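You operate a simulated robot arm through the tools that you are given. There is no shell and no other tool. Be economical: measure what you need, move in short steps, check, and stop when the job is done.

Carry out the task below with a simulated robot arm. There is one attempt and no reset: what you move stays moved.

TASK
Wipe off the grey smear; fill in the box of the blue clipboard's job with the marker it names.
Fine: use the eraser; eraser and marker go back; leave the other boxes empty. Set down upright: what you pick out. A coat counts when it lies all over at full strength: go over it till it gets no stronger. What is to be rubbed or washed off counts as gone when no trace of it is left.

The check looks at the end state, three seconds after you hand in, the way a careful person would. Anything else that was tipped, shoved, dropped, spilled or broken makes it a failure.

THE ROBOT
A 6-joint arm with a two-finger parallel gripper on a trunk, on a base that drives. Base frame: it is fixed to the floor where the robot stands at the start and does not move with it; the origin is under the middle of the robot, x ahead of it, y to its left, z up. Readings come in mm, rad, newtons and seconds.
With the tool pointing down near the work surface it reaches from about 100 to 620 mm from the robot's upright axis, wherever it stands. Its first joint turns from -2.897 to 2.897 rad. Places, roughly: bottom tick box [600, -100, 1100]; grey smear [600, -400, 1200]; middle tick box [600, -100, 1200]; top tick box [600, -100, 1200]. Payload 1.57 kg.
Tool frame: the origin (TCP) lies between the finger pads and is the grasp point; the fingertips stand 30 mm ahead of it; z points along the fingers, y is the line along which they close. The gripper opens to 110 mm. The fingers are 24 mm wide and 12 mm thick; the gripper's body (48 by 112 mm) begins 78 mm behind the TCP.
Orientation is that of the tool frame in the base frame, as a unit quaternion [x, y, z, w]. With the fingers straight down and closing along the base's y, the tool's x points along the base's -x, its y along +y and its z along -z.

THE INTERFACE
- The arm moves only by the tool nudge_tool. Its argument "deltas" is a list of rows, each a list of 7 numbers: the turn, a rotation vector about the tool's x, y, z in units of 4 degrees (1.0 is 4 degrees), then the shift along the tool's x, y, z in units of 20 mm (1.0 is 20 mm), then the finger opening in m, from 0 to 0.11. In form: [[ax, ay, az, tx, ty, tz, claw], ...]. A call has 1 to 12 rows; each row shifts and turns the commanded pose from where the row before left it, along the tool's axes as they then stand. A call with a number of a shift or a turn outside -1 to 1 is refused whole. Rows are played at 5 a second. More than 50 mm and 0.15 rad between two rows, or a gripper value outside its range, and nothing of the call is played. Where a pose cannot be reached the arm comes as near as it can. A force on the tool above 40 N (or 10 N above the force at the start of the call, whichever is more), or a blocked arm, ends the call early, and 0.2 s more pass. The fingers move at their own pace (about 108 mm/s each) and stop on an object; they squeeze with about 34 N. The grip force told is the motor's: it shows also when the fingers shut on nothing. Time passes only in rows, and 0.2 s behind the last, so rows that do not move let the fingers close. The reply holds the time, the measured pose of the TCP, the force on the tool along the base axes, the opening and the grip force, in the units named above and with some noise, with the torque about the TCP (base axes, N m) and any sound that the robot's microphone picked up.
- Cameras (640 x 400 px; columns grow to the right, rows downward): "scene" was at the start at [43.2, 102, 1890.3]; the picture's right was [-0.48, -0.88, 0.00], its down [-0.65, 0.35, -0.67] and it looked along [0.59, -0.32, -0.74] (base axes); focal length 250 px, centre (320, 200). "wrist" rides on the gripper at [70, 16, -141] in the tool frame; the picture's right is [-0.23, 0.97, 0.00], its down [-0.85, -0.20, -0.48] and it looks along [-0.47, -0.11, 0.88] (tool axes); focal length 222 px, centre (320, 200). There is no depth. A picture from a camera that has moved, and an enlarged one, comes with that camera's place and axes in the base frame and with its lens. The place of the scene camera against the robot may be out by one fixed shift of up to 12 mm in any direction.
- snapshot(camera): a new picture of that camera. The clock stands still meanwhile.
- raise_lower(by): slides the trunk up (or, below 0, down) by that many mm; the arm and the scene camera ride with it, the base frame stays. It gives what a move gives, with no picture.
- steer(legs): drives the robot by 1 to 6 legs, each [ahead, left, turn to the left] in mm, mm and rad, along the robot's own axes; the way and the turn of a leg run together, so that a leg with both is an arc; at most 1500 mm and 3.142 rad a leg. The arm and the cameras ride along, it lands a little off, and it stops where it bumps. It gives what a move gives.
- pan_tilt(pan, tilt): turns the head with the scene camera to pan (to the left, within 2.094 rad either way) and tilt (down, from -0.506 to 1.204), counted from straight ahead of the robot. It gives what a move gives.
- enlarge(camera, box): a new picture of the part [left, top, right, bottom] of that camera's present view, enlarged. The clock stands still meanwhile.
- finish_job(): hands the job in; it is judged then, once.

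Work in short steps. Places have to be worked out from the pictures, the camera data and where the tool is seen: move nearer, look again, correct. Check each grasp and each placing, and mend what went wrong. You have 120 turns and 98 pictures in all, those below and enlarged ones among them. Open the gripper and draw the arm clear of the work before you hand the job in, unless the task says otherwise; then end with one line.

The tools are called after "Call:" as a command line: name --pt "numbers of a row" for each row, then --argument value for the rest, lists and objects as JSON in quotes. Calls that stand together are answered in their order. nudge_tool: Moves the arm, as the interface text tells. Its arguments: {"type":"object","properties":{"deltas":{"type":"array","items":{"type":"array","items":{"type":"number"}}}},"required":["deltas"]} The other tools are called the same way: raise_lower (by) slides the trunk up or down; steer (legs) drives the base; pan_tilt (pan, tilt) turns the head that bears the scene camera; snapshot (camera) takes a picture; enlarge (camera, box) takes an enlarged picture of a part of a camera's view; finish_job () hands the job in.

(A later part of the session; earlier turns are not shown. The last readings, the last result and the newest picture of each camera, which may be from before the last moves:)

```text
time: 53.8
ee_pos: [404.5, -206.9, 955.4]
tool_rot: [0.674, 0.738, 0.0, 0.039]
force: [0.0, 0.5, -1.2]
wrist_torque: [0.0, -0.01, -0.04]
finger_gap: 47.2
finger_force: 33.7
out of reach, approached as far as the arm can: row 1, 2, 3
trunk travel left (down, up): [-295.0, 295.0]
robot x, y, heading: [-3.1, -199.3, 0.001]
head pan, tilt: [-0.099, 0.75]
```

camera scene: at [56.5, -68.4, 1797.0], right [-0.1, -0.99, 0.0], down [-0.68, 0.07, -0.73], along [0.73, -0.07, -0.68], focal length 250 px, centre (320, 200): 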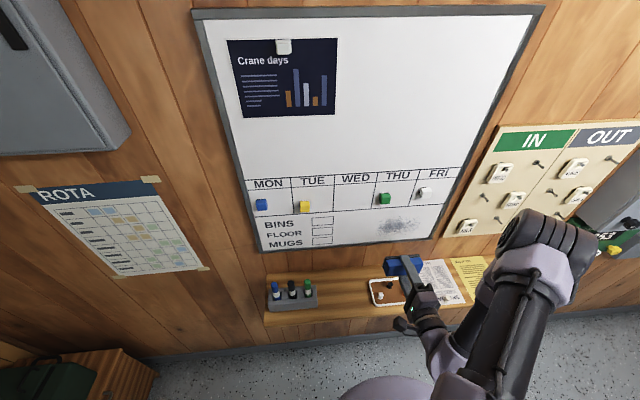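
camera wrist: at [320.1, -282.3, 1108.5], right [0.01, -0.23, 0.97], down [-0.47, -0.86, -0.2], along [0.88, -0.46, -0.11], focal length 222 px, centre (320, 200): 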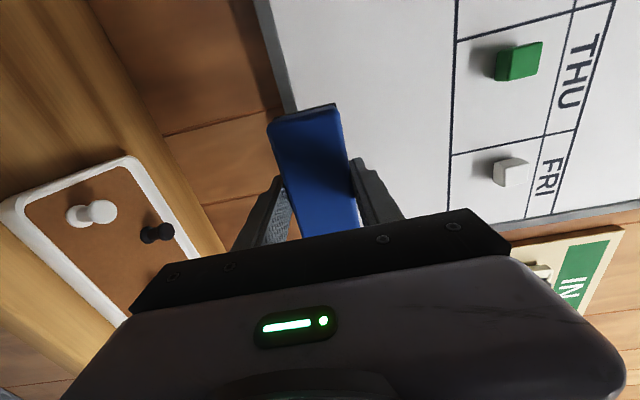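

Arm is at its low limit relative to the trunk; I lift with the arm first, then lower the trunk to its former height.

Call:
nudge_tool --pt "0 0 0 0 0 -1 0.03" --pt "0 0 0 0 0 -1 0.03" --pt "0 0 0 0 0 -1 0.03" --pt "0 0 0 0 0 -1 0.03" --pt "0 0 0 0 0 -1 0.03" --pt "0 0 0 0 0 0 0.03"

Call:
raise_lower --by -70

```text
time: 55.2
ee_pos: [337.2, -198.3, 995.6]
tool_rot: [0.672, 0.74, -0.006, 0.012]
force: [0.6, -0.1, -1.2]
wrist_torque: [-0.01, 0.01, 0.0]
finger_gap: 47.1
finger_force: 33.8
out of reach, approached as far as the arm can: row 1, 2, 3, 4, 5
trunk travel left (down, up): [-295.0, 295.0]
robot x, y, heading: [-3.2, -200.9, -0.002]
head pan, tilt: [-0.099, 0.75]
```

```text
time: 56.2
ee_pos: [337.0, -198.9, 926.3]
tool_rot: [0.673, 0.74, -0.005, 0.013]
force: [0.8, 0.4, -1.8]
wrist_torque: [0.01, -0.01, -0.02]
finger_gap: 47.3
finger_force: 34.2
trunk travel left (down, up): [-225.0, 365.0]
robot x, y, heading: [2.5, -199.2, -0.004]
head pan, tilt: [-0.099, 0.75]
```

The arm wandered back oddly; I look at its configuration.

Call:
snapshot --camera "scene"

Call:
snapshot --camera "wrist"

```text
65 pictures are left
camera scene: at [56.3, -68.4, 1647.2], right [-0.1, -0.99, 0.0], down [-0.68, 0.07, -0.73], along [0.73, -0.07, -0.68], focal length 250 px, centre (320, 200)
```

scene: 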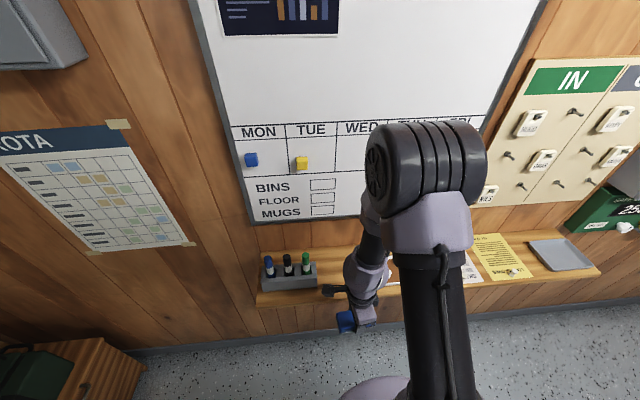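

```text
64 pictures are left
camera wrist: at [345.2, -124.0, 1066.2], right [0.99, -0.14, 0.01], down [-0.12, -0.86, 0.5], along [-0.06, -0.5, -0.87], focal length 222 px, centre (320, 200)
```

wrist: 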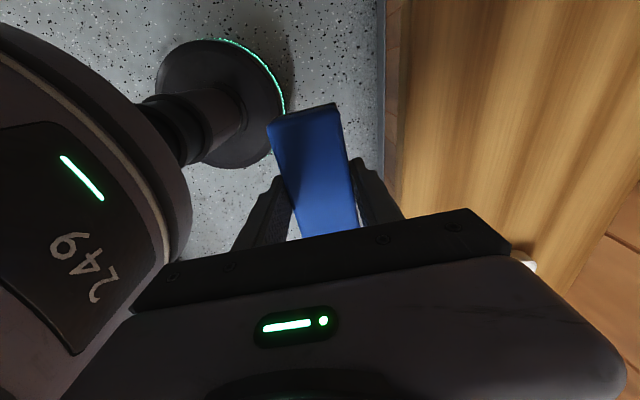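

Eraser is in front of the ledge, clear. I try rising straight up in small rows from here.

Call:
nudge_tool --pt "0 0 0 0 0 -1 0.03" --pt "0 0 0 0 0 -1 0.03" --pt "0 0 0 0 0 -1 0.03" --pt "0 0 0 0 0 0 0.03"

```text
time: 57.2
ee_pos: [317.9, -197.4, 961.0]
tool_rot: [0.672, 0.74, -0.009, 0.022]
force: [-0.6, 0.2, -1.2]
wrist_torque: [0.0, 0.0, 0.01]
finger_gap: 47.4
finger_force: 33.5
out of reach, approached as far as the arm can: row 1, 2, 3
trunk travel left (down, up): [-225.0, 365.0]
robot x, y, heading: [-3.0, -202.6, -0.003]
head pan, tilt: [-0.099, 0.75]
```

Likely a folded-joint limit; reaching outward should relieve it (eraser bottom ≈ 921, above the ledge). I move forward.

Call:
nudge_tool --pt "0 0 0 0 1 0 0.03" --pt "0 0 0 0 1 0 0.03" --pt "0 0 0 0 1 0 0.03" --pt "0 0 0 0 0 0 0.03"

```text
time: 58.2
ee_pos: [353.8, -191.8, 933.4]
tool_rot: [0.673, 0.739, -0.009, 0.022]
force: [0.1, -0.9, -1.6]
wrist_torque: [-0.05, -0.01, -0.04]
finger_gap: 47.2
finger_force: 33.7
out of reach, approached as far as the arm can: row 1, 2, 3
trunk travel left (down, up): [-225.0, 365.0]
robot x, y, heading: [2.4, -199.0, -0.003]
head pan, tilt: [-0.099, 0.75]
```

The wrist is stuck on the wrong side of its straight (singular) pose. Going around it as on the way out: pitch back up while sliding right, then pitch down out there.

Call:
nudge_tool --pt "-1 0 0 0 0 0 0.03" --pt "-1 0 0 0 0 0 0.03" --pt "-1 0 0 0 0 0 0.03" --pt "-1 0 0 0 0 0 0.03" --pt "-1 0 0 -1 0.5 0 0.03" --pt "-1 0 0 -1 0.5 0 0.03" --pt "-1 0 0 -1 0.5 0 0.03" --pt "-1 0 0 -1 0.5 0 0.03" --pt "-1 0 0 -1 0.5 0 0.03" --pt "-1 0 0 -1 0.5 0 0.03" --pt "-1 0 0 -1 0.5 0 0.03" --pt "-1 0 0 -1 0.5 0 0.03"

```text
time: 60.9
ee_pos: [409.2, -325.4, 957.0]
tool_rot: [0.647, 0.721, 0.147, 0.199]
force: [-0.5, -0.7, -0.7]
wrist_torque: [0.04, 0.02, 0.0]
finger_gap: 47.4
finger_force: 33.4
out of reach, approached as far as the arm can: row 2, 3, 4, 5, 6, 7
trunk travel left (down, up): [-225.0, 365.0]
robot x, y, heading: [2.2, -200.4, 0.005]
head pan, tilt: [-0.099, 0.75]
```

Recovered to ~28° pitch. I rise 60 mm and slide further right.

Call:
nudge_tool --pt "0 0 0 -0.5 0.45 -0.9 0.03" --pt "0 0 0 -0.5 0.45 -0.9 0.03" --pt "0 0 0 -0.5 0.45 -0.9 0.03" --pt "0 0 0 -1 0 0 0.03" --pt "0 0 0 -1 0 0 0.03" --pt "0 0 0 -1 0 0 0.03" --pt "0 0 0 0 0 0 0.03"

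```text
time: 62.5
ee_pos: [415.5, -408.7, 1025.8]
tool_rot: [0.646, 0.723, 0.146, 0.199]
force: [-1.0, -0.7, -0.1]
wrist_torque: [0.01, 0.04, 0.01]
finger_gap: 47.3
finger_force: 33.4
trunk travel left (down, up): [-225.0, 365.0]
robot x, y, heading: [0.1, -197.2, -0.008]
head pan, tilt: [-0.099, 0.75]
```

All reachable. Now pitch down here (≈28°).

Call:
nudge_tool --pt "1 0 0 0 0 0 0.03" --pt "1 0 0 0 0 0 0.03" --pt "1 0 0 0 0 0 0.03" --pt "1 0 0 0 0 0 0.03" --pt "1 0 0 0 0 0 0.03" --pt "1 0 0 0 0 0 0.03" --pt "1 0 0 0 0 0 0.03" --pt "0 0 0 0 0 0 0.03"

```text
time: 64.2
ee_pos: [383.8, -396.3, 992.7]
tool_rot: [0.661, 0.736, 0.072, 0.127]
force: [-0.8, -1.1, -0.4]
wrist_torque: [-0.02, 0.01, 0.04]
finger_gap: 47.7
finger_force: 33.9
out of reach, approached as far as the arm can: row 2, 3, 4, 5, 6, 7
trunk travel left (down, up): [-225.0, 365.0]
robot x, y, heading: [1.0, -198.4, -0.001]
head pan, tilt: [-0.099, 0.75]
```

Stuck at the same boundary. I'll go around properly: pitch up to 45°, swing the tool to point left, then bring it down from the side.

Call:
nudge_tool --pt "-1 0 0 0 0.3 -0.9 0.03" --pt "-1 0 0 0 0.3 -0.9 0.03" --pt "-1 0 0 0 0.4 -0.8 0.03" --pt "-1 0 0 1 0 0 0.03" --pt "-1 0 0 1 0 0 0.03" --pt "-1 0 0 1 0 0 0.03" --pt "-1 0 0 1 0 0 0.03" --pt "0 0 0 0 0 0 0.03"

Call:
nudge_tool --pt "0 0.7 -0.7 0 0 0 0.03" --pt "0 0.7 -0.7 0 0 0 0.03" --pt "0 0.7 -0.7 0 0 0 0.03" --pt "0 0.7 -0.7 0 0 0 0.03" --pt "0 0.7 -0.7 0 0 0 0.03" --pt "0 0.7 -0.7 0 0 0 0.03" --pt "0 0.7 -0.7 0 0 0 0.03" --pt "0 0.7 -0.7 0 0 0 0.03" --pt "0 0.7 -0.7 0 0 0 0.03" --pt "0 0.7 -0.7 0 0 0 0.03" --pt "0 0.7 -0.7 0 0 0 0.03" --pt "0 0.7 -0.7 0 0 0 0.03"

```text
time: 66.0
ee_pos: [418.2, -338.9, 1038.0]
tool_rot: [0.611, 0.697, 0.247, 0.283]
force: [-0.1, 1.4, 0.0]
wrist_torque: [0.02, 0.0, -0.04]
finger_gap: 47.2
finger_force: 34.5
out of reach, approached as far as the arm can: row 5, 6, 7
trunk travel left (down, up): [-225.0, 365.0]
robot x, y, heading: [-1.1, -201.4, 0.003]
head pan, tilt: [-0.099, 0.75]
```

```text
time: 68.7
ee_pos: [418.4, -339.0, 1038.5]
tool_rot: [0.291, 0.892, 0.319, 0.131]
force: [0.1, 0.7, -0.4]
wrist_torque: [0.02, 0.03, -0.02]
finger_gap: 47.0
finger_force: 33.9
trunk travel left (down, up): [-225.0, 365.0]
robot x, y, heading: [-0.8, -200.3, -0.002]
head pan, tilt: [-0.099, 0.75]
```

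Going well; continue the swing to the left.

Call:
nudge_tool --pt "0 0.7 -0.7 0 0 0 0.03" --pt "0 0.7 -0.7 0 0 0 0.03" --pt "0 0.7 -0.7 0 0 0 0.03" --pt "0 0.7 -0.7 0 0 0 0.03" --pt "0 0.7 -0.7 0 0 0 0.03" --pt "0 0.7 -0.7 0 0 0 0.03" --pt "0 0.7 -0.7 0 0 0 0.03" --pt "0 0.7 -0.7 0 0 0 0.03" --pt "0 0.7 -0.7 0 0 0 0.03" --pt "0 0.7 -0.7 0 0 0 0.03" --pt "0 0 0 0 0 0 0.03"

```text
time: 71.0
ee_pos: [418.1, -338.8, 1038.2]
tool_rot: [-0.017, 0.94, 0.34, -0.013]
force: [-0.2, -0.4, -0.8]
wrist_torque: [-0.06, 0.02, -0.01]
finger_gap: 47.6
finger_force: 34.1
trunk travel left (down, up): [-225.0, 365.0]
robot x, y, heading: [0.8, -205.2, -0.002]
head pan, tilt: [-0.099, 0.75]
```

Tool points left at 40°, reachable. Now bring it down from the side.

Call:
nudge_tool --pt "1 0 0 0 0 0 0.03" --pt "1 0 0 0 0 0 0.03" --pt "1 0 0 0 0 0 0.03" --pt "1 0 0 0 0 0 0.03" --pt "1 0 0 0 0 0 0.03" --pt "1 0 0 0 0 0 0.03" --pt "1 0 0 0 0 0 0.03" --pt "1 0 0 0 0 0 0.03" --pt "1 0 0 0 0 0 0.03" --pt "0.93 0 0 0 0 0 0.03" --pt "0 0 0 0 0 0 0.03"

```text
time: 73.5
ee_pos: [419.1, -338.5, 1038.4]
tool_rot: [-0.02, 0.999, 0.031, -0.008]
force: [-0.2, -0.6, -0.9]
wrist_torque: [-0.01, -0.01, 0.02]
finger_gap: 47.5
finger_force: 34.3
out of reach, approached as far as the arm can: row 10
trunk travel left (down, up): [-225.0, 365.0]
robot x, y, heading: [0.7, -199.0, -0.006]
head pan, tilt: [-0.099, 0.75]
```

Almost there (3.5° left). I fix the tilt, shift left to y≈-194, then yaw back to the grasp orientation.

Call:
nudge_tool --pt "0 0 0 0 1 0 0.03" --pt "0 0 0 0 1 0 0.03" --pt "0 0 0 0 1 0 0.03" --pt "0 0 0 0 1 0 0.03" --pt "0 0 0 0 1 0 0.03" --pt "0 0 0 0 1 0 0.03" --pt "0 0 0 0 1 0 0.03" --pt "0.9 -0.25 0 0 0 0 0.03" --pt "0 0 1 0 0 0 0.03" --pt "0 0 1 0 0 0 0.03" --pt "0 0 1 0 0 0 0.03" --pt "0 0 1 0 0 0 0.03"

Call:
nudge_tool --pt "0 0 1 0 0 0 0.03" --pt "0 0 1 0 0 0 0.03" --pt "0 0 1 0 0 0 0.03" --pt "0 0 1 0 0 0 0.03" --pt "0 0 1 0 0 0 0.03" --pt "0 0 1 0 0 0 0.03" --pt "0 0 1 0 0 0 0.03" --pt "0 0 1 0 0 0 0.03" --pt "0 0 1 0 0 0 0.03" --pt "0 0 1 0 0 0 0.03" --pt "0 0 1 0 0 0 0.03" --pt "0 0 1 0 0 0 0.03"

Call:
nudge_tool --pt "0 0 1 0 0 0 0.03" --pt "0 0 1 0 0 0 0.03" --pt "0 0 1 0 0 0 0.03" --pt "0 0 1 0 0 0 0.03" --pt "0 0 1 0 0 0 0.03" --pt "0 0 0.8 0 0 0 0.03" --pt "0 0 0 0 0 0 0.03"

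```text
time: 76.0
ee_pos: [362.2, -295.1, 992.1]
tool_rot: [0.117, 0.993, 0.032, 0.003]
force: [0.5, 0.2, -1.1]
wrist_torque: [0.0, -0.04, 0.0]
finger_gap: 47.3
finger_force: 33.8
out of reach, approached as far as the arm can: row 5, 6, 7, 8, 9, 10, 11, 12
trunk travel left (down, up): [-225.0, 365.0]
robot x, y, heading: [0.9, -198.8, 0.0]
head pan, tilt: [-0.099, 0.75]
```

```text
time: 78.7
ee_pos: [292.5, -321.8, 924.8]
tool_rot: [0.512, 0.859, 0.032, -0.008]
force: [-0.6, -0.3, -1.4]
wrist_torque: [0.01, 0.0, -0.01]
finger_gap: 48.0
finger_force: 34.3
out of reach, approached as far as the arm can: row 1, 2, 3, 4, 5, 6, 7, 8, 9, 10, 12
trunk travel left (down, up): [-225.0, 365.0]
robot x, y, heading: [-2.3, -198.5, -0.003]
head pan, tilt: [-0.099, 0.75]
```

```text
time: 80.2
ee_pos: [285.5, -318.4, 917.1]
tool_rot: [0.674, 0.738, 0.027, -0.014]
force: [0.0, 0.6, -1.0]
wrist_torque: [0.0, -0.02, 0.0]
finger_gap: 47.1
finger_force: 34.1
out of reach, approached as far as the arm can: row 2, 4
trunk travel left (down, up): [-225.0, 365.0]
robot x, y, heading: [2.3, -200.0, -0.001]
head pan, tilt: [-0.099, 0.75]
```

The readings fit a wrist bend that cannot change sign: the tool must be bent inward, by going forward→left→backward→down. I tilt the tool left 40° first.

Call:
nudge_tool --pt "0 1 0 0 0 -0.5 0.03" --pt "0 1 0 0 0 -0.5 0.03" --pt "0 1 0 0 0 -0.5 0.03" --pt "0 1 0 0 0 -0.5 0.03" --pt "0 1 0 0 0.5 -0.5 0.03" --pt "0 1 0 0 0.5 -0.5 0.03" --pt "0 1 0 0 0.5 -0.5 0.03" --pt "0 1 0 0 0.5 -0.5 0.03" --pt "0 1 0 0 0.5 0 0.03" --pt "0 1 0 0 0.5 0 0.03" --pt "0 0 0 0 0 0 0.03"

Call:
snapshot --camera "scene"

```text
time: 82.7
ee_pos: [225.8, -224.4, 872.9]
tool_rot: [0.624, 0.689, 0.256, -0.264]
force: [0.2, -0.5, -0.3]
wrist_torque: [-0.01, 0.02, -0.01]
finger_gap: 47.3
finger_force: 34.1
out of reach, approached as far as the arm can: row 1, 2, 3, 4, 5, 6, 7, 8, 9, 10
trunk travel left (down, up): [-225.0, 365.0]
robot x, y, heading: [-2.9, -197.3, 0.003]
head pan, tilt: [-0.099, 0.75]
```

```text
63 pictures are left
camera scene: at [56.4, -68.4, 1647.1], right [-0.1, -0.99, 0.0], down [-0.68, 0.07, -0.73], along [0.73, -0.07, -0.68], focal length 250 px, centre (320, 200)
```

scene: 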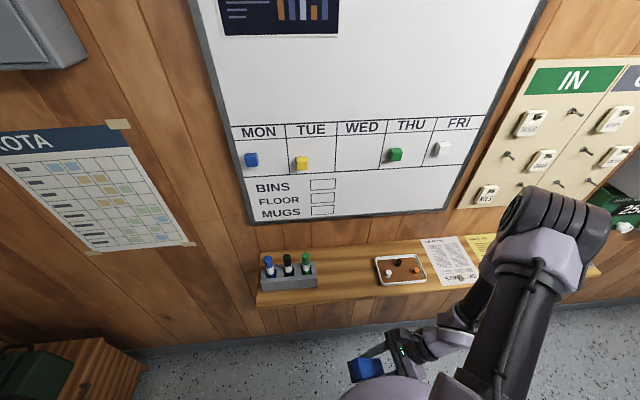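

The arm went along the limit. I undo: swing the tool forward again about the vertical so the wrist regains bend.

Call:
nudge_tool --pt "-0.68 0 0.73 0 0.7 0 0.03" --pt "-0.68 0 0.73 0 0.7 0 0.03" --pt "-0.68 0 0.73 0 0.7 0 0.03" --pt "-0.68 0 0.73 0 0.7 0 0.03" --pt "-0.68 0 0.73 0 0.7 0 0.03" --pt "-0.68 0 0.73 0 0.7 0 0.03" --pt "-0.68 0 0.73 0 0.7 0 0.03" --pt "-0.68 0 0.73 0 0.7 0 0.03" --pt "-0.68 0 0.73 0 0.7 0 0.03" --pt "-0.68 0 0.73 0 0.7 0 0.03" --pt "-0.68 0 0.73 0 0.7 0 0.03" --pt "-0.68 0 0.73 0 0 0 0.03"

Call:
snapshot --camera "scene"

```text
time: 85.2
ee_pos: [346.1, -244.6, 864.4]
tool_rot: [0.849, 0.374, 0.343, -0.15]
force: [-29.7, 11.3, -16.2]
wrist_torque: [-0.6, 0.51, 1.54]
finger_gap: 47.6
finger_force: 33.9
out of reach, approached as far as the arm can: row 4, 6, 8, 9, 10, 11
trunk travel left (down, up): [-225.0, 365.0]
robot x, y, heading: [0.0, -200.9, 0.002]
head pan, tilt: [-0.099, 0.75]
```

```text
62 pictures are left
camera scene: at [53.1, -66.6, 1646.9], right [-0.1, -0.99, 0.0], down [-0.68, 0.07, -0.73], along [0.73, -0.07, -0.68], focal length 250 px, centre (320, 200)
```

scene: 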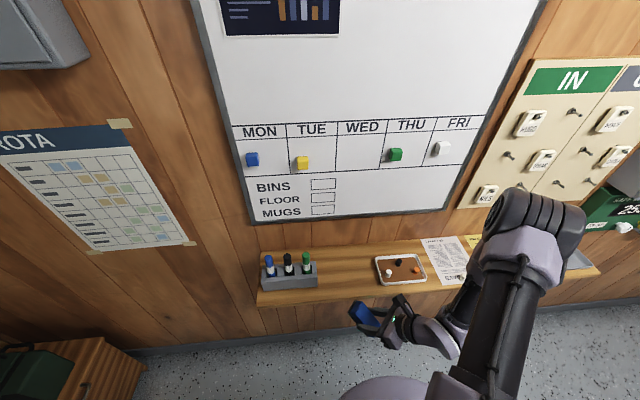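

The eraser touched the ledge's front edge. I back off and rise at once.

Call:
nudge_tool --pt "0 0 0 -0.49 -0.74 -0.47 0.03" --pt "0 0 0 -0.49 -0.74 -0.47 0.03" --pt "0 0 0 0.7 0 -0.72 0.03" --pt "0 0 0 0.7 0 -0.72 0.03" --pt "0 0 0 0.7 0 -0.72 0.03" --pt "0 0 0 0.7 0 -0.72 0.03" --pt "0 0 0 0 0 0 0.03"

Call:
snapshot --camera "wrist"

Call:
snapshot --camera "scene"

```text
time: 86.8
ee_pos: [310.0, -244.9, 943.5]
tool_rot: [0.849, 0.373, 0.345, -0.146]
force: [0.6, 0.2, -0.5]
wrist_torque: [-0.02, -0.03, 0.04]
finger_gap: 47.3
finger_force: 33.7
trunk travel left (down, up): [-225.0, 365.0]
robot x, y, heading: [0.3, -202.9, -0.006]
head pan, tilt: [-0.099, 0.75]
```

```text
61 pictures are left
camera wrist: at [288.1, -291.8, 1094.5], right [0.61, -0.78, -0.15], down [-0.79, -0.56, -0.25], along [0.11, 0.27, -0.96], focal length 222 px, centre (320, 200)
```

wrist: 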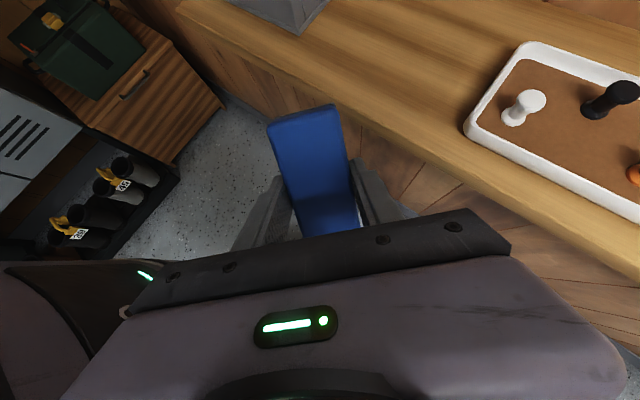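

```text
60 pictures are left
camera scene: at [56.5, -68.5, 1647.1], right [-0.1, -0.99, 0.0], down [-0.68, 0.07, -0.73], along [0.73, -0.07, -0.68], focal length 250 px, centre (320, 200)
```

scene: 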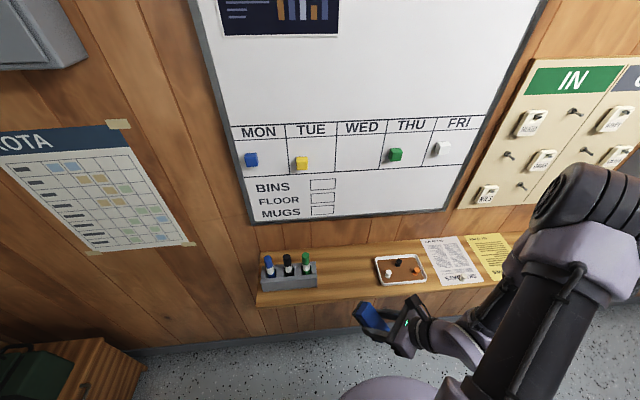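

No harm done, grip intact. I raise to z≈1060 and out a bit, then swing the tool left and back with ample bend.

Call:
nudge_tool --pt "0 0 0 0.7 0 -0.72 0.03" --pt "0 0 0 0.7 0 -0.72 0.03" --pt "0 0 0 0.7 0 -0.72 0.03" --pt "0 0 0 0.7 0 -0.72 0.03" --pt "0 0 0 0.7 0 -0.72 0.03" --pt "0 0 0 0.7 0 -0.72 0.03" --pt "0 0 0 0.49 0.74 0.47 0.03" --pt "0 0 0 0.49 0.74 0.47 0.03" --pt "0 0 0 0.49 0.74 0.47 0.03" --pt "0 0 0 0.49 0.74 0.47 0.03" --pt "0 0 0 0 0 0 0.03"

Call:
snapshot --camera "scene"

```text
time: 89.2
ee_pos: [345.0, -223.5, 913.4]
tool_rot: [0.849, 0.373, 0.345, -0.146]
force: [0.6, 0.5, -0.4]
wrist_torque: [0.0, -0.01, -0.06]
finger_gap: 47.2
finger_force: 33.3
out of reach, approached as far as the arm can: row 1, 2, 3, 4, 5, 6, 7, 8, 9, 10
trunk travel left (down, up): [-225.0, 365.0]
robot x, y, heading: [2.5, -201.9, -0.002]
head pan, tilt: [-0.099, 0.75]
```

```text
59 pictures are left
camera scene: at [56.3, -68.4, 1647.1], right [-0.1, -0.99, 0.0], down [-0.68, 0.07, -0.73], along [0.73, -0.07, -0.68], focal length 250 px, centre (320, 200)
```

scene: 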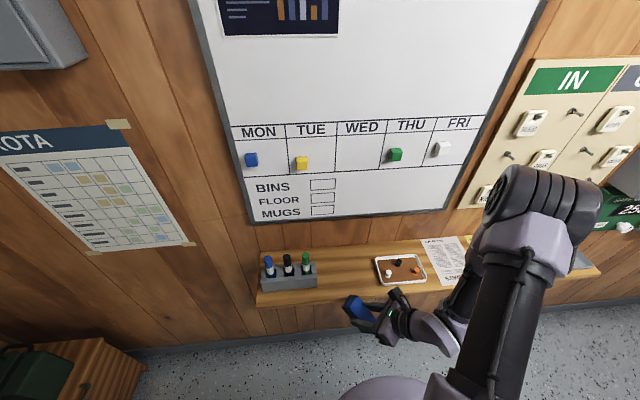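

I understand the limit now: in this wrist branch, tool-down poses are reachable only lower/closer relative to the trunk. So I'll use the trunk higher and drive closer. First raise the trunk.

Call:
raise_lower --by 230

Call:
nudge_tool --pt "0 -1 0 -0.35 0 0.36 0.03" --pt "0 -1 0 -0.35 0 0.36 0.03" --pt "0 -1 0 -0.3 0 0.4 0.03" --pt "0 -1 0 -0.3 0 0.4 0.03" --pt "0 -1 0 -0.2 0 0.4 0.03" --pt "0 -1 0 -0.2 0 0.4 0.03" --pt "0 -1 0 -0.1 0 0.4 0.03" --pt "0 -1 0 0 0 0.4 0.03" --pt "0 -1 0 0 0 0.4 0.03" --pt "0 -1 0 0 0 0.4 0.03" --pt "0 -1 0 0 0 0.4 0.03" --pt "0 0 0 0 0 0 0.03"

```text
time: 91.7
ee_pos: [344.6, -223.5, 1143.3]
tool_rot: [0.848, 0.374, 0.344, -0.147]
force: [0.7, -0.4, -0.2]
wrist_torque: [-0.03, 0.03, 0.02]
finger_gap: 47.0
finger_force: 33.9
trunk travel left (down, up): [-455.0, 135.0]
robot x, y, heading: [3.0, -199.2, -0.001]
head pan, tilt: [-0.099, 0.75]
```

```text
time: 94.3
ee_pos: [347.8, -220.9, 1046.6]
tool_rot: [0.916, 0.401, 0.001, 0.004]
force: [0.7, 0.1, -1.4]
wrist_torque: [0.0, -0.01, -0.03]
finger_gap: 47.1
finger_force: 34.2
trunk travel left (down, up): [-455.0, 135.0]
robot x, y, heading: [-2.6, -199.0, -0.001]
head pan, tilt: [-0.099, 0.75]
```

Free again with the tool straight down. Now yaw into the eraser's home orientation.

Call:
nudge_tool --pt "0 0 -1 0 0 0 0.03" --pt "0 0 -1 0 0 0 0.03" --pt "0 0 -1 0 0 0 0.03" --pt "0 0 -1 0 0 0 0.03" --pt "0 0 -1 0 0 0 0.03" --pt "0 0 -1 0 0 0 0.03" --pt "0 0 -1 0 0 0 0.03" --pt "0 0 -1 0 0 0 0.03" --pt "0 0 -1 0 0 0 0.03" --pt "0 0 -1 0 0 0 0.03" --pt "0 0 -1 0 0 0 0.03" --pt "0 0 -0.95 0 0 0 0.03"

Call:
steer --legs '[[70, 0, 0]]'

Call:
snapshot --camera "wrist"

Call:
snapshot --camera "scene"

```text
time: 96.9
ee_pos: [348.5, -223.7, 1046.6]
tool_rot: [0.674, 0.738, 0.0, 0.006]
force: [-0.5, 0.3, -0.6]
wrist_torque: [-0.02, 0.01, -0.01]
finger_gap: 47.2
finger_force: 33.9
trunk travel left (down, up): [-455.0, 135.0]
robot x, y, heading: [-0.3, -200.6, -0.001]
head pan, tilt: [-0.099, 0.75]
```

```text
time: 97.9
ee_pos: [418.9, -221.0, 1045.2]
tool_rot: [0.675, 0.738, -0.001, 0.005]
force: [0.4, -1.0, -1.2]
wrist_torque: [0.06, 0.02, 0.0]
finger_gap: 47.3
finger_force: 34.4
trunk travel left (down, up): [-455.0, 135.0]
robot x, y, heading: [69.6, -197.4, -0.005]
head pan, tilt: [-0.099, 0.75]
```

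```text
58 pictures are left
camera wrist: at [428.0, -150.4, 1187.5], right [0.99, -0.14, 0.01], down [-0.13, -0.87, 0.48], along [-0.06, -0.48, -0.87], focal length 222 px, centre (320, 200)
```

wrist: 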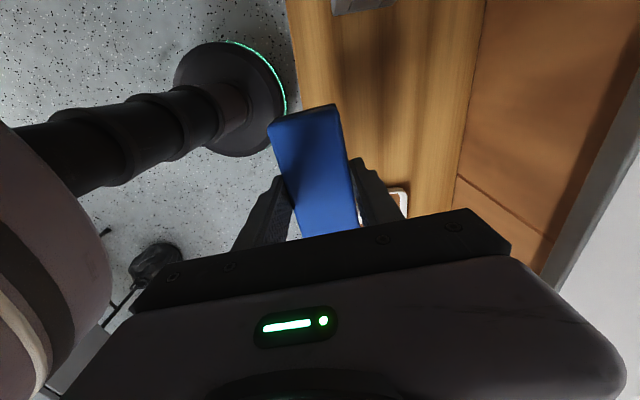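

```text
57 pictures are left
camera scene: at [127.9, -68.5, 1877.0], right [-0.1, -0.99, 0.0], down [-0.68, 0.07, -0.73], along [0.73, -0.07, -0.68], focal length 250 px, centre (320, 200)
```

scene: 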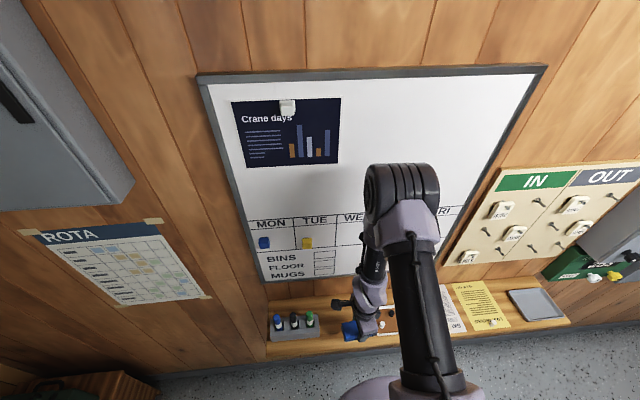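

All good. I move over the eraser's home spot at this height, then lower with the trunk.

Call:
nudge_tool --pt "0 0 0 0.27 0.77 0 0.03" --pt "0 0 0 0.27 0.77 0 0.03" --pt "0 0 0 0.27 0.77 0 0.03" --pt "0 0 0 0.28 0.77 0 0.03" --pt "0 0 0 0 0 0 0.03"

Call:
raise_lower --by -60

Call:
snapshot --camera "wrist"

Call:
snapshot --camera "scene"

```text
time: 99.1
ee_pos: [477.5, -195.1, 1046.7]
tool_rot: [0.676, 0.737, 0.0, 0.006]
force: [-0.5, -0.2, -0.2]
wrist_torque: [0.0, -0.01, 0.02]
finger_gap: 47.1
finger_force: 34.1
out of reach, approached as far as the arm can: row 3
trunk travel left (down, up): [-455.0, 135.0]
robot x, y, heading: [69.7, -198.4, -0.003]
head pan, tilt: [-0.099, 0.75]
```

```text
time: 100.1
ee_pos: [477.0, -194.6, 987.4]
tool_rot: [0.675, 0.738, -0.001, 0.006]
force: [-0.5, 0.1, 0.1]
wrist_torque: [-0.02, 0.0, 0.0]
finger_gap: 47.4
finger_force: 33.9
trunk travel left (down, up): [-395.0, 195.0]
robot x, y, heading: [69.7, -198.6, -0.005]
head pan, tilt: [-0.099, 0.75]
```

```text
56 pictures are left
camera wrist: at [486.0, -122.5, 1128.4], right [0.99, -0.14, 0.01], down [-0.13, -0.87, 0.48], along [-0.06, -0.48, -0.87], focal length 222 px, centre (320, 200)
```

wrist: 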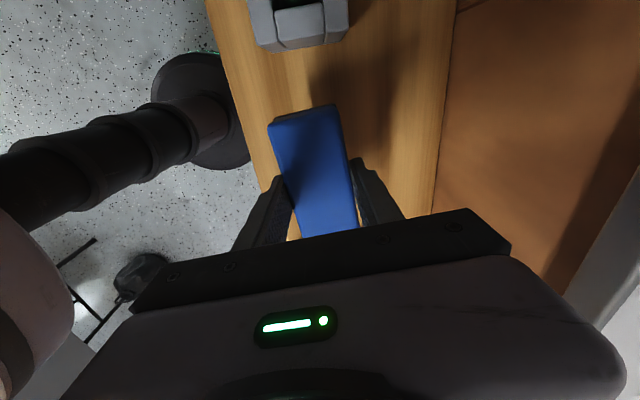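

```text
55 pictures are left
camera scene: at [125.8, -68.5, 1817.1], right [-0.1, -0.99, 0.0], down [-0.68, 0.07, -0.73], along [0.73, -0.07, -0.68], focal length 250 px, centre (320, 200)
```

scene: 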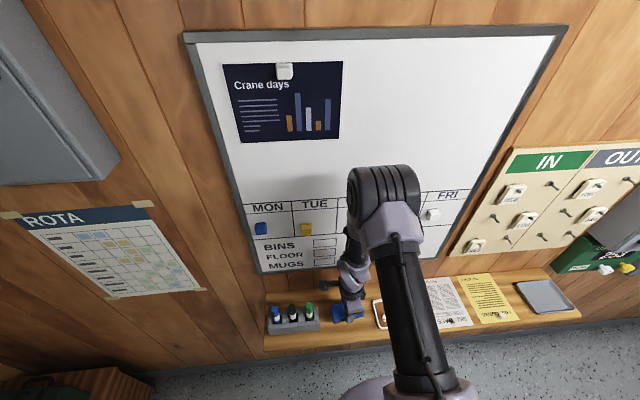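

Aligned over home. Lower 49 mm to just about touch.

Call:
raise_lower --by -48

Call:
nudge_tool --pt "0 0 0 0 0 0.08 0.03" --pt "0 0 0 0 0 0 0.03"

Call:
nudge_tool --pt "0 0 0 0 0 0.07 0.03" --pt "0 0 0 0 0 0 0.03"

```text
time: 101.0
ee_pos: [478.6, -193.5, 939.0]
tool_rot: [0.675, 0.738, 0.0, 0.006]
force: [0.2, -0.2, 2.1]
wrist_torque: [0.05, 0.07, 0.0]
finger_gap: 47.3
finger_force: 33.9
trunk travel left (down, up): [-347.0, 243.0]
robot x, y, heading: [69.8, -201.8, -0.002]
head pan, tilt: [-0.099, 0.75]
```

```text
time: 101.6
ee_pos: [476.1, -194.7, 938.4]
tool_rot: [0.675, 0.738, -0.001, 0.006]
force: [2.3, 1.3, 19.7]
wrist_torque: [0.58, 0.31, -0.03]
finger_gap: 47.5
finger_force: 34.2
trunk travel left (down, up): [-347.0, 243.0]
robot x, y, heading: [68.2, -199.5, -0.002]
head pan, tilt: [-0.099, 0.75]
```

```text
time: 102.2
ee_pos: [477.0, -194.4, 936.7]
tool_rot: [0.675, 0.738, 0.0, 0.006]
force: [4.1, 1.6, 24.7]
wrist_torque: [0.01, 0.12, 0.01]
finger_gap: 47.6
finger_force: 34.3
trunk travel left (down, up): [-347.0, 243.0]
robot x, y, heading: [68.4, -198.2, -0.003]
head pan, tilt: [-0.099, 0.75]
```

Firmly on the ledge. I ease up slightly, open gently and rise.

Call:
nudge_tool --pt "0 0 0 0 0 -0.08 0.03" --pt "0 0 0 0 0 0 0.05" --pt "0 0 0 0 0 0 0.06" --pt "0 0 0 0 0 0 0.08" --pt "0 0 0 0 0 0 0.1" --pt "0 0 0 0 0 0 0.1"

Call:
raise_lower --by 90

Call:
snapshot --camera "wrist"

Call:
enlarge --camera "scene" --box '[250, 260, 450, 385]'

```text
time: 103.6
ee_pos: [477.4, -194.7, 938.5]
tool_rot: [0.675, 0.737, 0.0, 0.005]
force: [0.7, -0.2, -0.4]
wrist_torque: [0.0, 0.0, 0.0]
finger_gap: 100.2
finger_force: 0.1
trunk travel left (down, up): [-347.0, 243.0]
robot x, y, heading: [68.5, -197.9, -0.005]
head pan, tilt: [-0.099, 0.75]
```

```text
time: 104.8
ee_pos: [477.9, -193.2, 1027.5]
tool_rot: [0.675, 0.738, 0.0, 0.005]
force: [0.4, 0.3, -0.2]
wrist_torque: [0.01, -0.01, 0.0]
finger_gap: 100.0
finger_force: 0.1
trunk travel left (down, up): [-437.0, 153.0]
robot x, y, heading: [70.6, -199.6, -0.005]
head pan, tilt: [-0.099, 0.75]
```

```text
54 pictures are left
camera wrist: at [486.2, -122.8, 1168.8], right [0.99, -0.14, 0.01], down [-0.13, -0.87, 0.48], along [-0.06, -0.48, -0.87], focal length 222 px, centre (320, 200)
```

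wrist: 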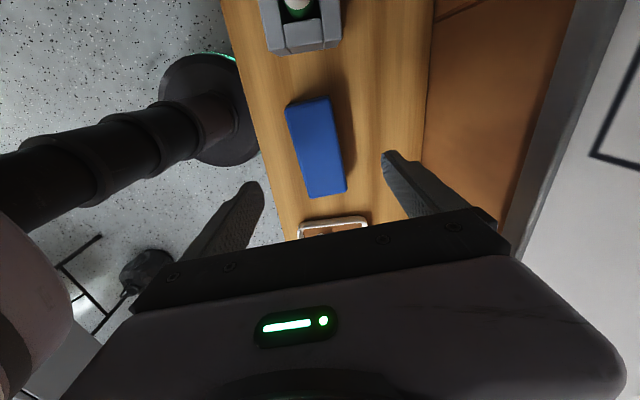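

```text
3.20 times, centred on (350, 322) of scene
camera zoom: at [126.0, -68.5, 1859.0], right [-0.1, -0.99, 0.0], down [-0.68, 0.07, -0.73], along [0.73, -0.07, -0.68], focal length 798 px, centre (224, -192)
```

zoom: 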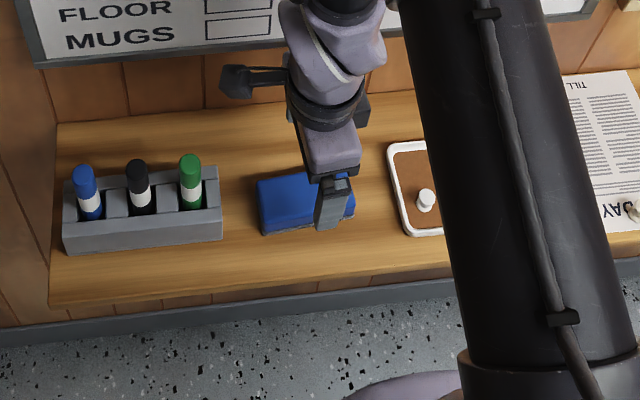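

Eraser is back. Next the green marker, top around (482,-67,1033). I raise 80 mm and move left 90 mm for a look.

Call:
raise_lower --by 80

Call:
nudge_tool --pt "0 0 1 1 0 0 0.1" --pt "0 0 0.25 1 0 0 0.1" --pt "0 0 0 1 0 0 0.08" --pt "0 0 0 1 0 0 0.08" --pt "0 0 0 0 0 0 0.08"

Call:
snapshot --camera "wrist"

Call:
enlarge --camera "scene" --box '[230, 260, 390, 360]'

```text
time: 106.0
ee_pos: [487.0, -195.8, 1103.2]
tool_rot: [0.675, 0.737, -0.003, 0.001]
force: [0.0, 0.3, 0.0]
wrist_torque: [0.0, 0.0, -0.01]
finger_gap: 99.9
finger_force: 0.1
trunk travel left (down, up): [-517.0, 73.0]
robot x, y, heading: [66.9, -201.6, -0.003]
head pan, tilt: [-0.099, 0.75]
```

```text
time: 107.2
ee_pos: [485.1, -115.4, 1102.3]
tool_rot: [0.707, 0.707, -0.003, 0.002]
force: [0.0, 0.8, 0.7]
wrist_torque: [-0.02, 0.0, -0.03]
finger_gap: 79.5
finger_force: 0.1
trunk travel left (down, up): [-517.0, 73.0]
robot x, y, heading: [67.9, -197.5, -0.002]
head pan, tilt: [-0.099, 0.75]
```

```text
52 pictures are left
camera wrist: at [501.5, -44.7, 1244.0], right [0.97, -0.23, 0.0], down [-0.2, -0.85, 0.48], along [-0.11, -0.47, -0.87], focal length 222 px, centre (320, 200)
```

wrist: 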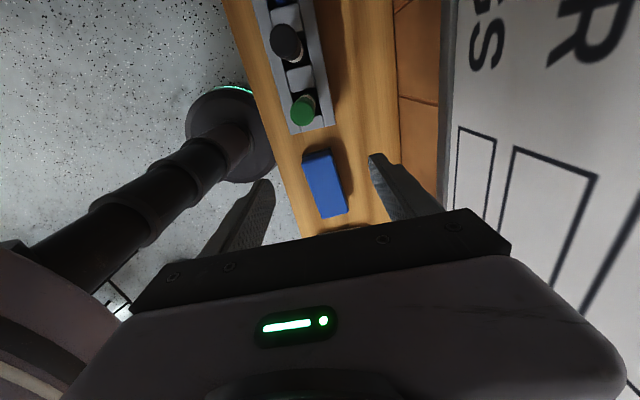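

```text
4.00 times, centred on (310, 310) of scene
camera zoom: at [148.4, -70.7, 1948.2], right [-0.1, -0.99, 0.0], down [-0.6, 0.06, -0.8], along [0.8, -0.08, -0.6], focal length 998 px, centre (360, -240)
```

zoom: 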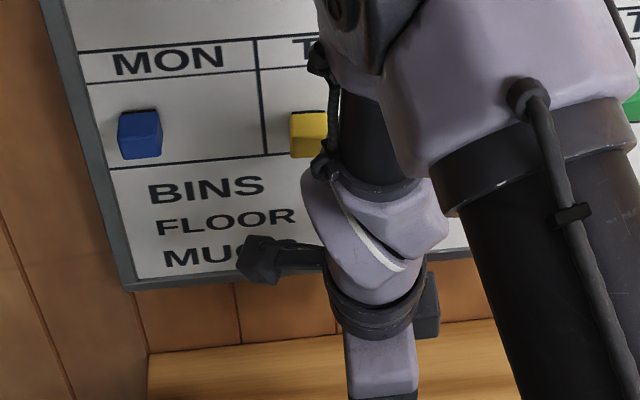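

The scene camera's reported pose shifted unexpectedly; I re-check it.

Call:
snapshot --camera "scene"

```text
50 pictures are left
camera scene: at [148.4, -70.7, 1948.2], right [-0.1, -0.99, 0.0], down [-0.6, 0.06, -0.8], along [0.8, -0.08, -0.6], focal length 250 px, centre (320, 200)
```

scene: 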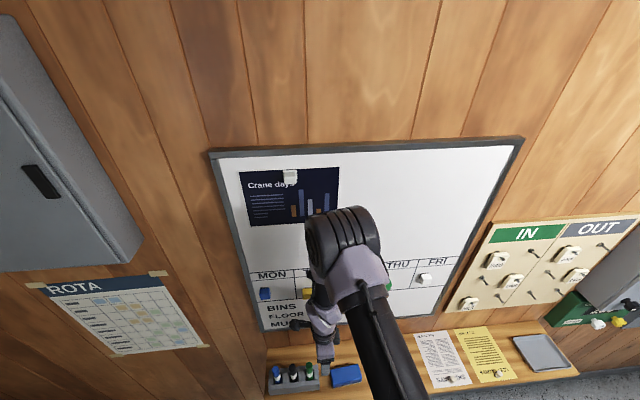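

The head seems to have been nudged (perhaps by the arm's upper link). I tilt the head up a bit to clear and see if readings agree.

Call:
pan_tilt --pan 0.3 --tilt 0.6

Call:
snapshot --camera "scene"

```text
time: 108.1
ee_pos: [475.2, -111.7, 1106.0]
tool_rot: [0.706, 0.708, 0.0, 0.007]
force: [0.0, 1.2, -1.0]
wrist_torque: [-0.06, -0.02, -0.02]
finger_gap: 79.8
finger_force: 0.0
trunk travel left (down, up): [-517.0, 73.0]
robot x, y, heading: [70.0, -201.7, -0.004]
head pan, tilt: [0.3, 0.6]
```

```text
49 pictures are left
camera scene: at [126.7, -30.0, 1951.9], right [0.29, -0.96, 0.0], down [-0.54, -0.17, -0.82], along [0.79, 0.24, -0.57], focal length 250 px, centre (320, 200)
```

scene: 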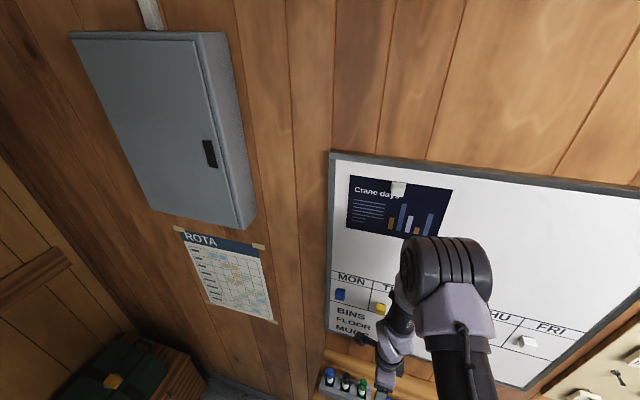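

Contact relieved (head clear now). I move over the green marker at about (481,-65) and straighten the tool.

Call:
nudge_tool --pt "0.14 0.14 0 0.8 0.15 0 0.07" --pt "0 0 0 0.8 0.15 0 0.07" --pt "0 0 0 0.75 0 0 0.07" --pt "0 0 0 0 0 0 0.07"

Call:
snapshot --camera "wrist"

Call:
enlarge --camera "scene" --box '[300, 300, 460, 400]'

```text
time: 109.1
ee_pos: [480.5, -66.4, 1106.4]
tool_rot: [0.706, 0.708, 0.001, -0.001]
force: [0.0, 0.0, -0.3]
wrist_torque: [-0.02, -0.03, 0.02]
finger_gap: 69.9
finger_force: 0.1
trunk travel left (down, up): [-517.0, 73.0]
robot x, y, heading: [67.6, -200.5, -0.002]
head pan, tilt: [0.3, 0.6]
```

```text
48 pictures are left
camera wrist: at [497.1, 2.0, 1248.6], right [0.97, -0.23, 0.0], down [-0.2, -0.86, 0.48], along [-0.11, -0.46, -0.88], focal length 222 px, centre (320, 200)
```

wrist: 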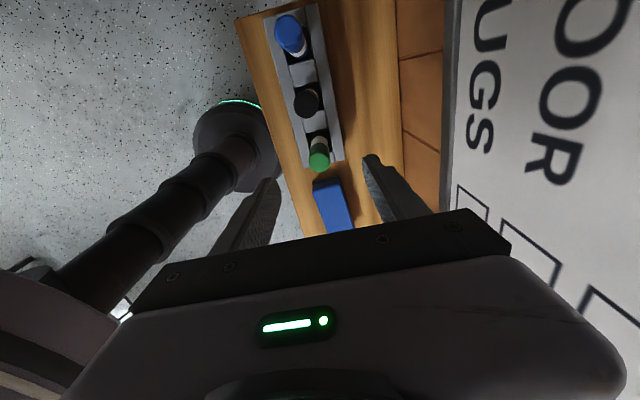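

```text
4.00 times, centred on (380, 350) of scene
camera zoom: at [127.6, -34.2, 1952.0], right [0.29, -0.96, 0.0], down [-0.54, -0.17, -0.83], along [0.79, 0.24, -0.56], focal length 998 px, centre (80, -400)
```

zoom: 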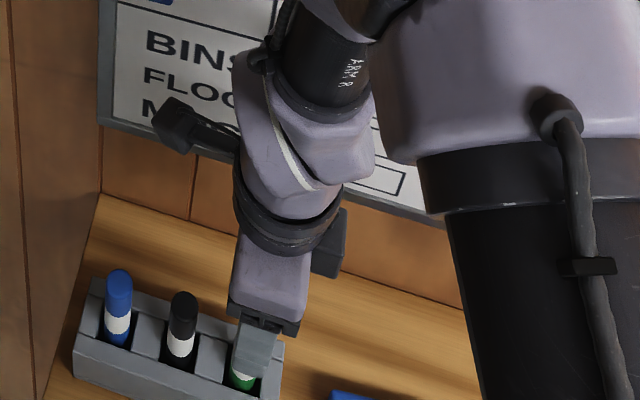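

Marker is centred below: about (480,-66), top near 1043. I lower 60 mm and look.

Call:
raise_lower --by -60

Call:
snapshot --camera "wrist"

Call:
enlarge --camera "scene" --box '[300, 300, 460, 400]'

```text
time: 110.1
ee_pos: [481.4, -67.0, 1047.5]
tool_rot: [0.706, 0.708, 0.0, -0.002]
force: [-0.4, -1.3, 0.0]
wrist_torque: [0.04, 0.0, 0.01]
finger_gap: 70.1
finger_force: 0.2
trunk travel left (down, up): [-457.0, 133.0]
robot x, y, heading: [68.4, -196.8, -0.006]
head pan, tilt: [0.3, 0.6]
```

```text
46 pictures are left
camera wrist: at [497.3, 1.8, 1188.7], right [0.97, -0.23, 0.0], down [-0.2, -0.86, 0.48], along [-0.11, -0.46, -0.88], focal length 222 px, centre (320, 200)
```

wrist: 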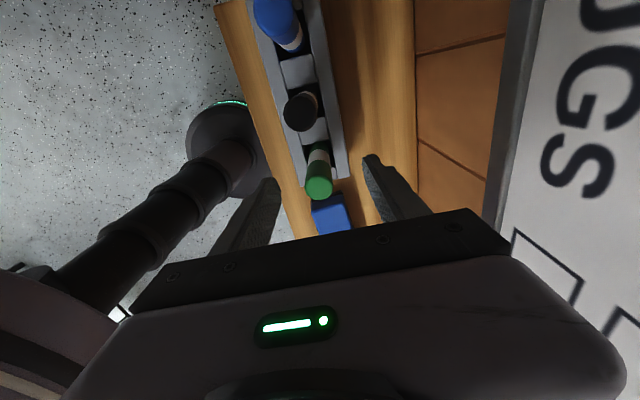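

```text
4.00 times, centred on (380, 350) of scene
camera zoom: at [127.7, -34.2, 1892.0], right [0.29, -0.96, 0.0], down [-0.54, -0.17, -0.83], along [0.79, 0.24, -0.56], focal length 998 px, centre (80, -400)
```

zoom: 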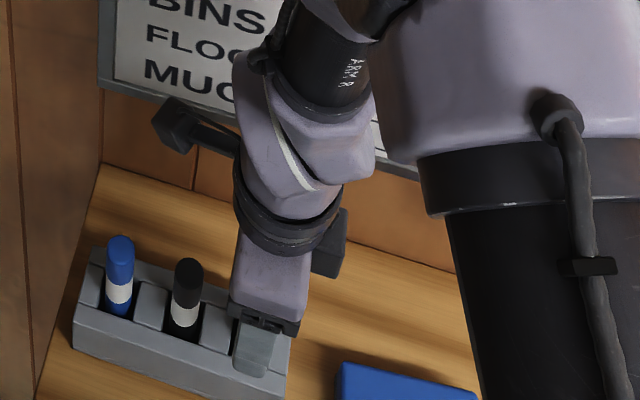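

Refined: marker at (480,-69), top at z≈1038. I shift 2 mm, lower to TCP≈1000 and close gently.

Call:
nudge_tool --pt "0 0 0 -0.1 -0.05 0 0.07" --pt "0 0 0 0 0 0 0.07"

Call:
raise_lower --by -45

Call:
nudge_tool --pt "0 0 0 0 0 0 0.05" --pt "0 0 0 0 0 0 0.04" --pt "0 0 0 0 0 0 0.03" --pt "0 0 0 0 0 0 0.025" --pt "0 0 0 0 0 0 0.02" --pt "0 0 0 0 0 0 0.015" --pt "0 0 0 0 0 0 0.01" --pt "0 0 0 0 0 0 0.01"

Call:
snapshot --camera "wrist"

```text
time: 110.7
ee_pos: [479.8, -68.7, 1046.7]
tool_rot: [0.706, 0.708, -0.001, -0.001]
force: [0.7, 0.5, -0.7]
wrist_torque: [-0.03, -0.01, 0.02]
finger_gap: 70.3
finger_force: 0.0
trunk travel left (down, up): [-457.0, 133.0]
robot x, y, heading: [68.6, -199.7, -0.003]
head pan, tilt: [0.3, 0.6]
```

```text
time: 111.5
ee_pos: [479.8, -68.7, 1000.5]
tool_rot: [0.707, 0.707, 0.0, -0.001]
force: [1.1, -0.6, 0.4]
wrist_torque: [-0.02, 0.01, -0.02]
finger_gap: 70.0
finger_force: 0.0
trunk travel left (down, up): [-412.0, 178.0]
robot x, y, heading: [70.9, -197.0, -0.0]
head pan, tilt: [0.3, 0.6]
```

```text
time: 113.3
ee_pos: [479.4, -69.5, 1001.9]
tool_rot: [0.706, 0.708, -0.001, -0.001]
force: [0.4, -0.1, 0.3]
wrist_torque: [-0.01, -0.01, -0.01]
finger_gap: 20.3
finger_force: 33.4
trunk travel left (down, up): [-412.0, 178.0]
robot x, y, heading: [70.3, -200.5, 0.002]
head pan, tilt: [0.3, 0.6]
```

```text
44 pictures are left
camera wrist: at [496.2, -0.3, 1143.4], right [0.97, -0.23, 0.0], down [-0.2, -0.86, 0.48], along [-0.11, -0.46, -0.88], focal length 222 px, centre (320, 200)
```

wrist: 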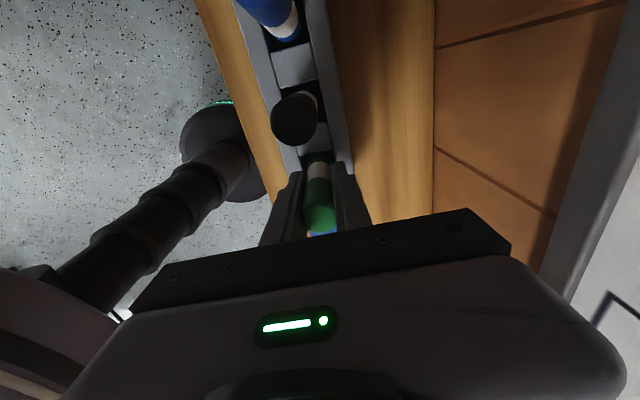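

Gripped (20.3 mm); home is TCP (479.5,-69,1001). I lift it out with the trunk and look at it.

Call:
raise_lower --by 105

Call:
enlarge --camera "scene" --box '[300, 300, 460, 400]'

Call:
snapshot --camera "wrist"

```text
time: 114.7
ee_pos: [479.3, -70.3, 1107.0]
tool_rot: [0.707, 0.707, 0.0, -0.002]
force: [-0.2, -0.7, 0.3]
wrist_torque: [0.01, -0.01, -0.01]
finger_gap: 20.4
finger_force: 34.1
trunk travel left (down, up): [-517.0, 73.0]
robot x, y, heading: [70.3, -197.6, -0.006]
head pan, tilt: [0.3, 0.6]
```

```text
4.00 times, centred on (380, 350) of scene
camera zoom: at [128.0, -34.1, 1951.8], right [0.29, -0.96, 0.0], down [-0.54, -0.17, -0.83], along [0.79, 0.24, -0.56], focal length 998 px, centre (80, -400)
```

zoom: 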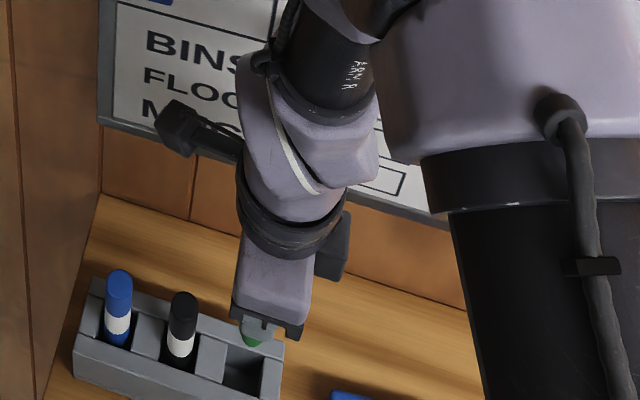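

```text
42 pictures are left
camera wrist: at [496.3, -0.2, 1248.3], right [0.97, -0.23, 0.0], down [-0.2, -0.86, 0.48], along [-0.11, -0.46, -0.88], focal length 222 px, centre (320, 200)
```

wrist: 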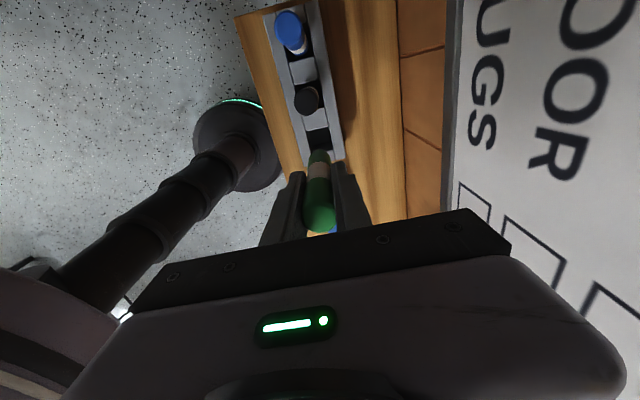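

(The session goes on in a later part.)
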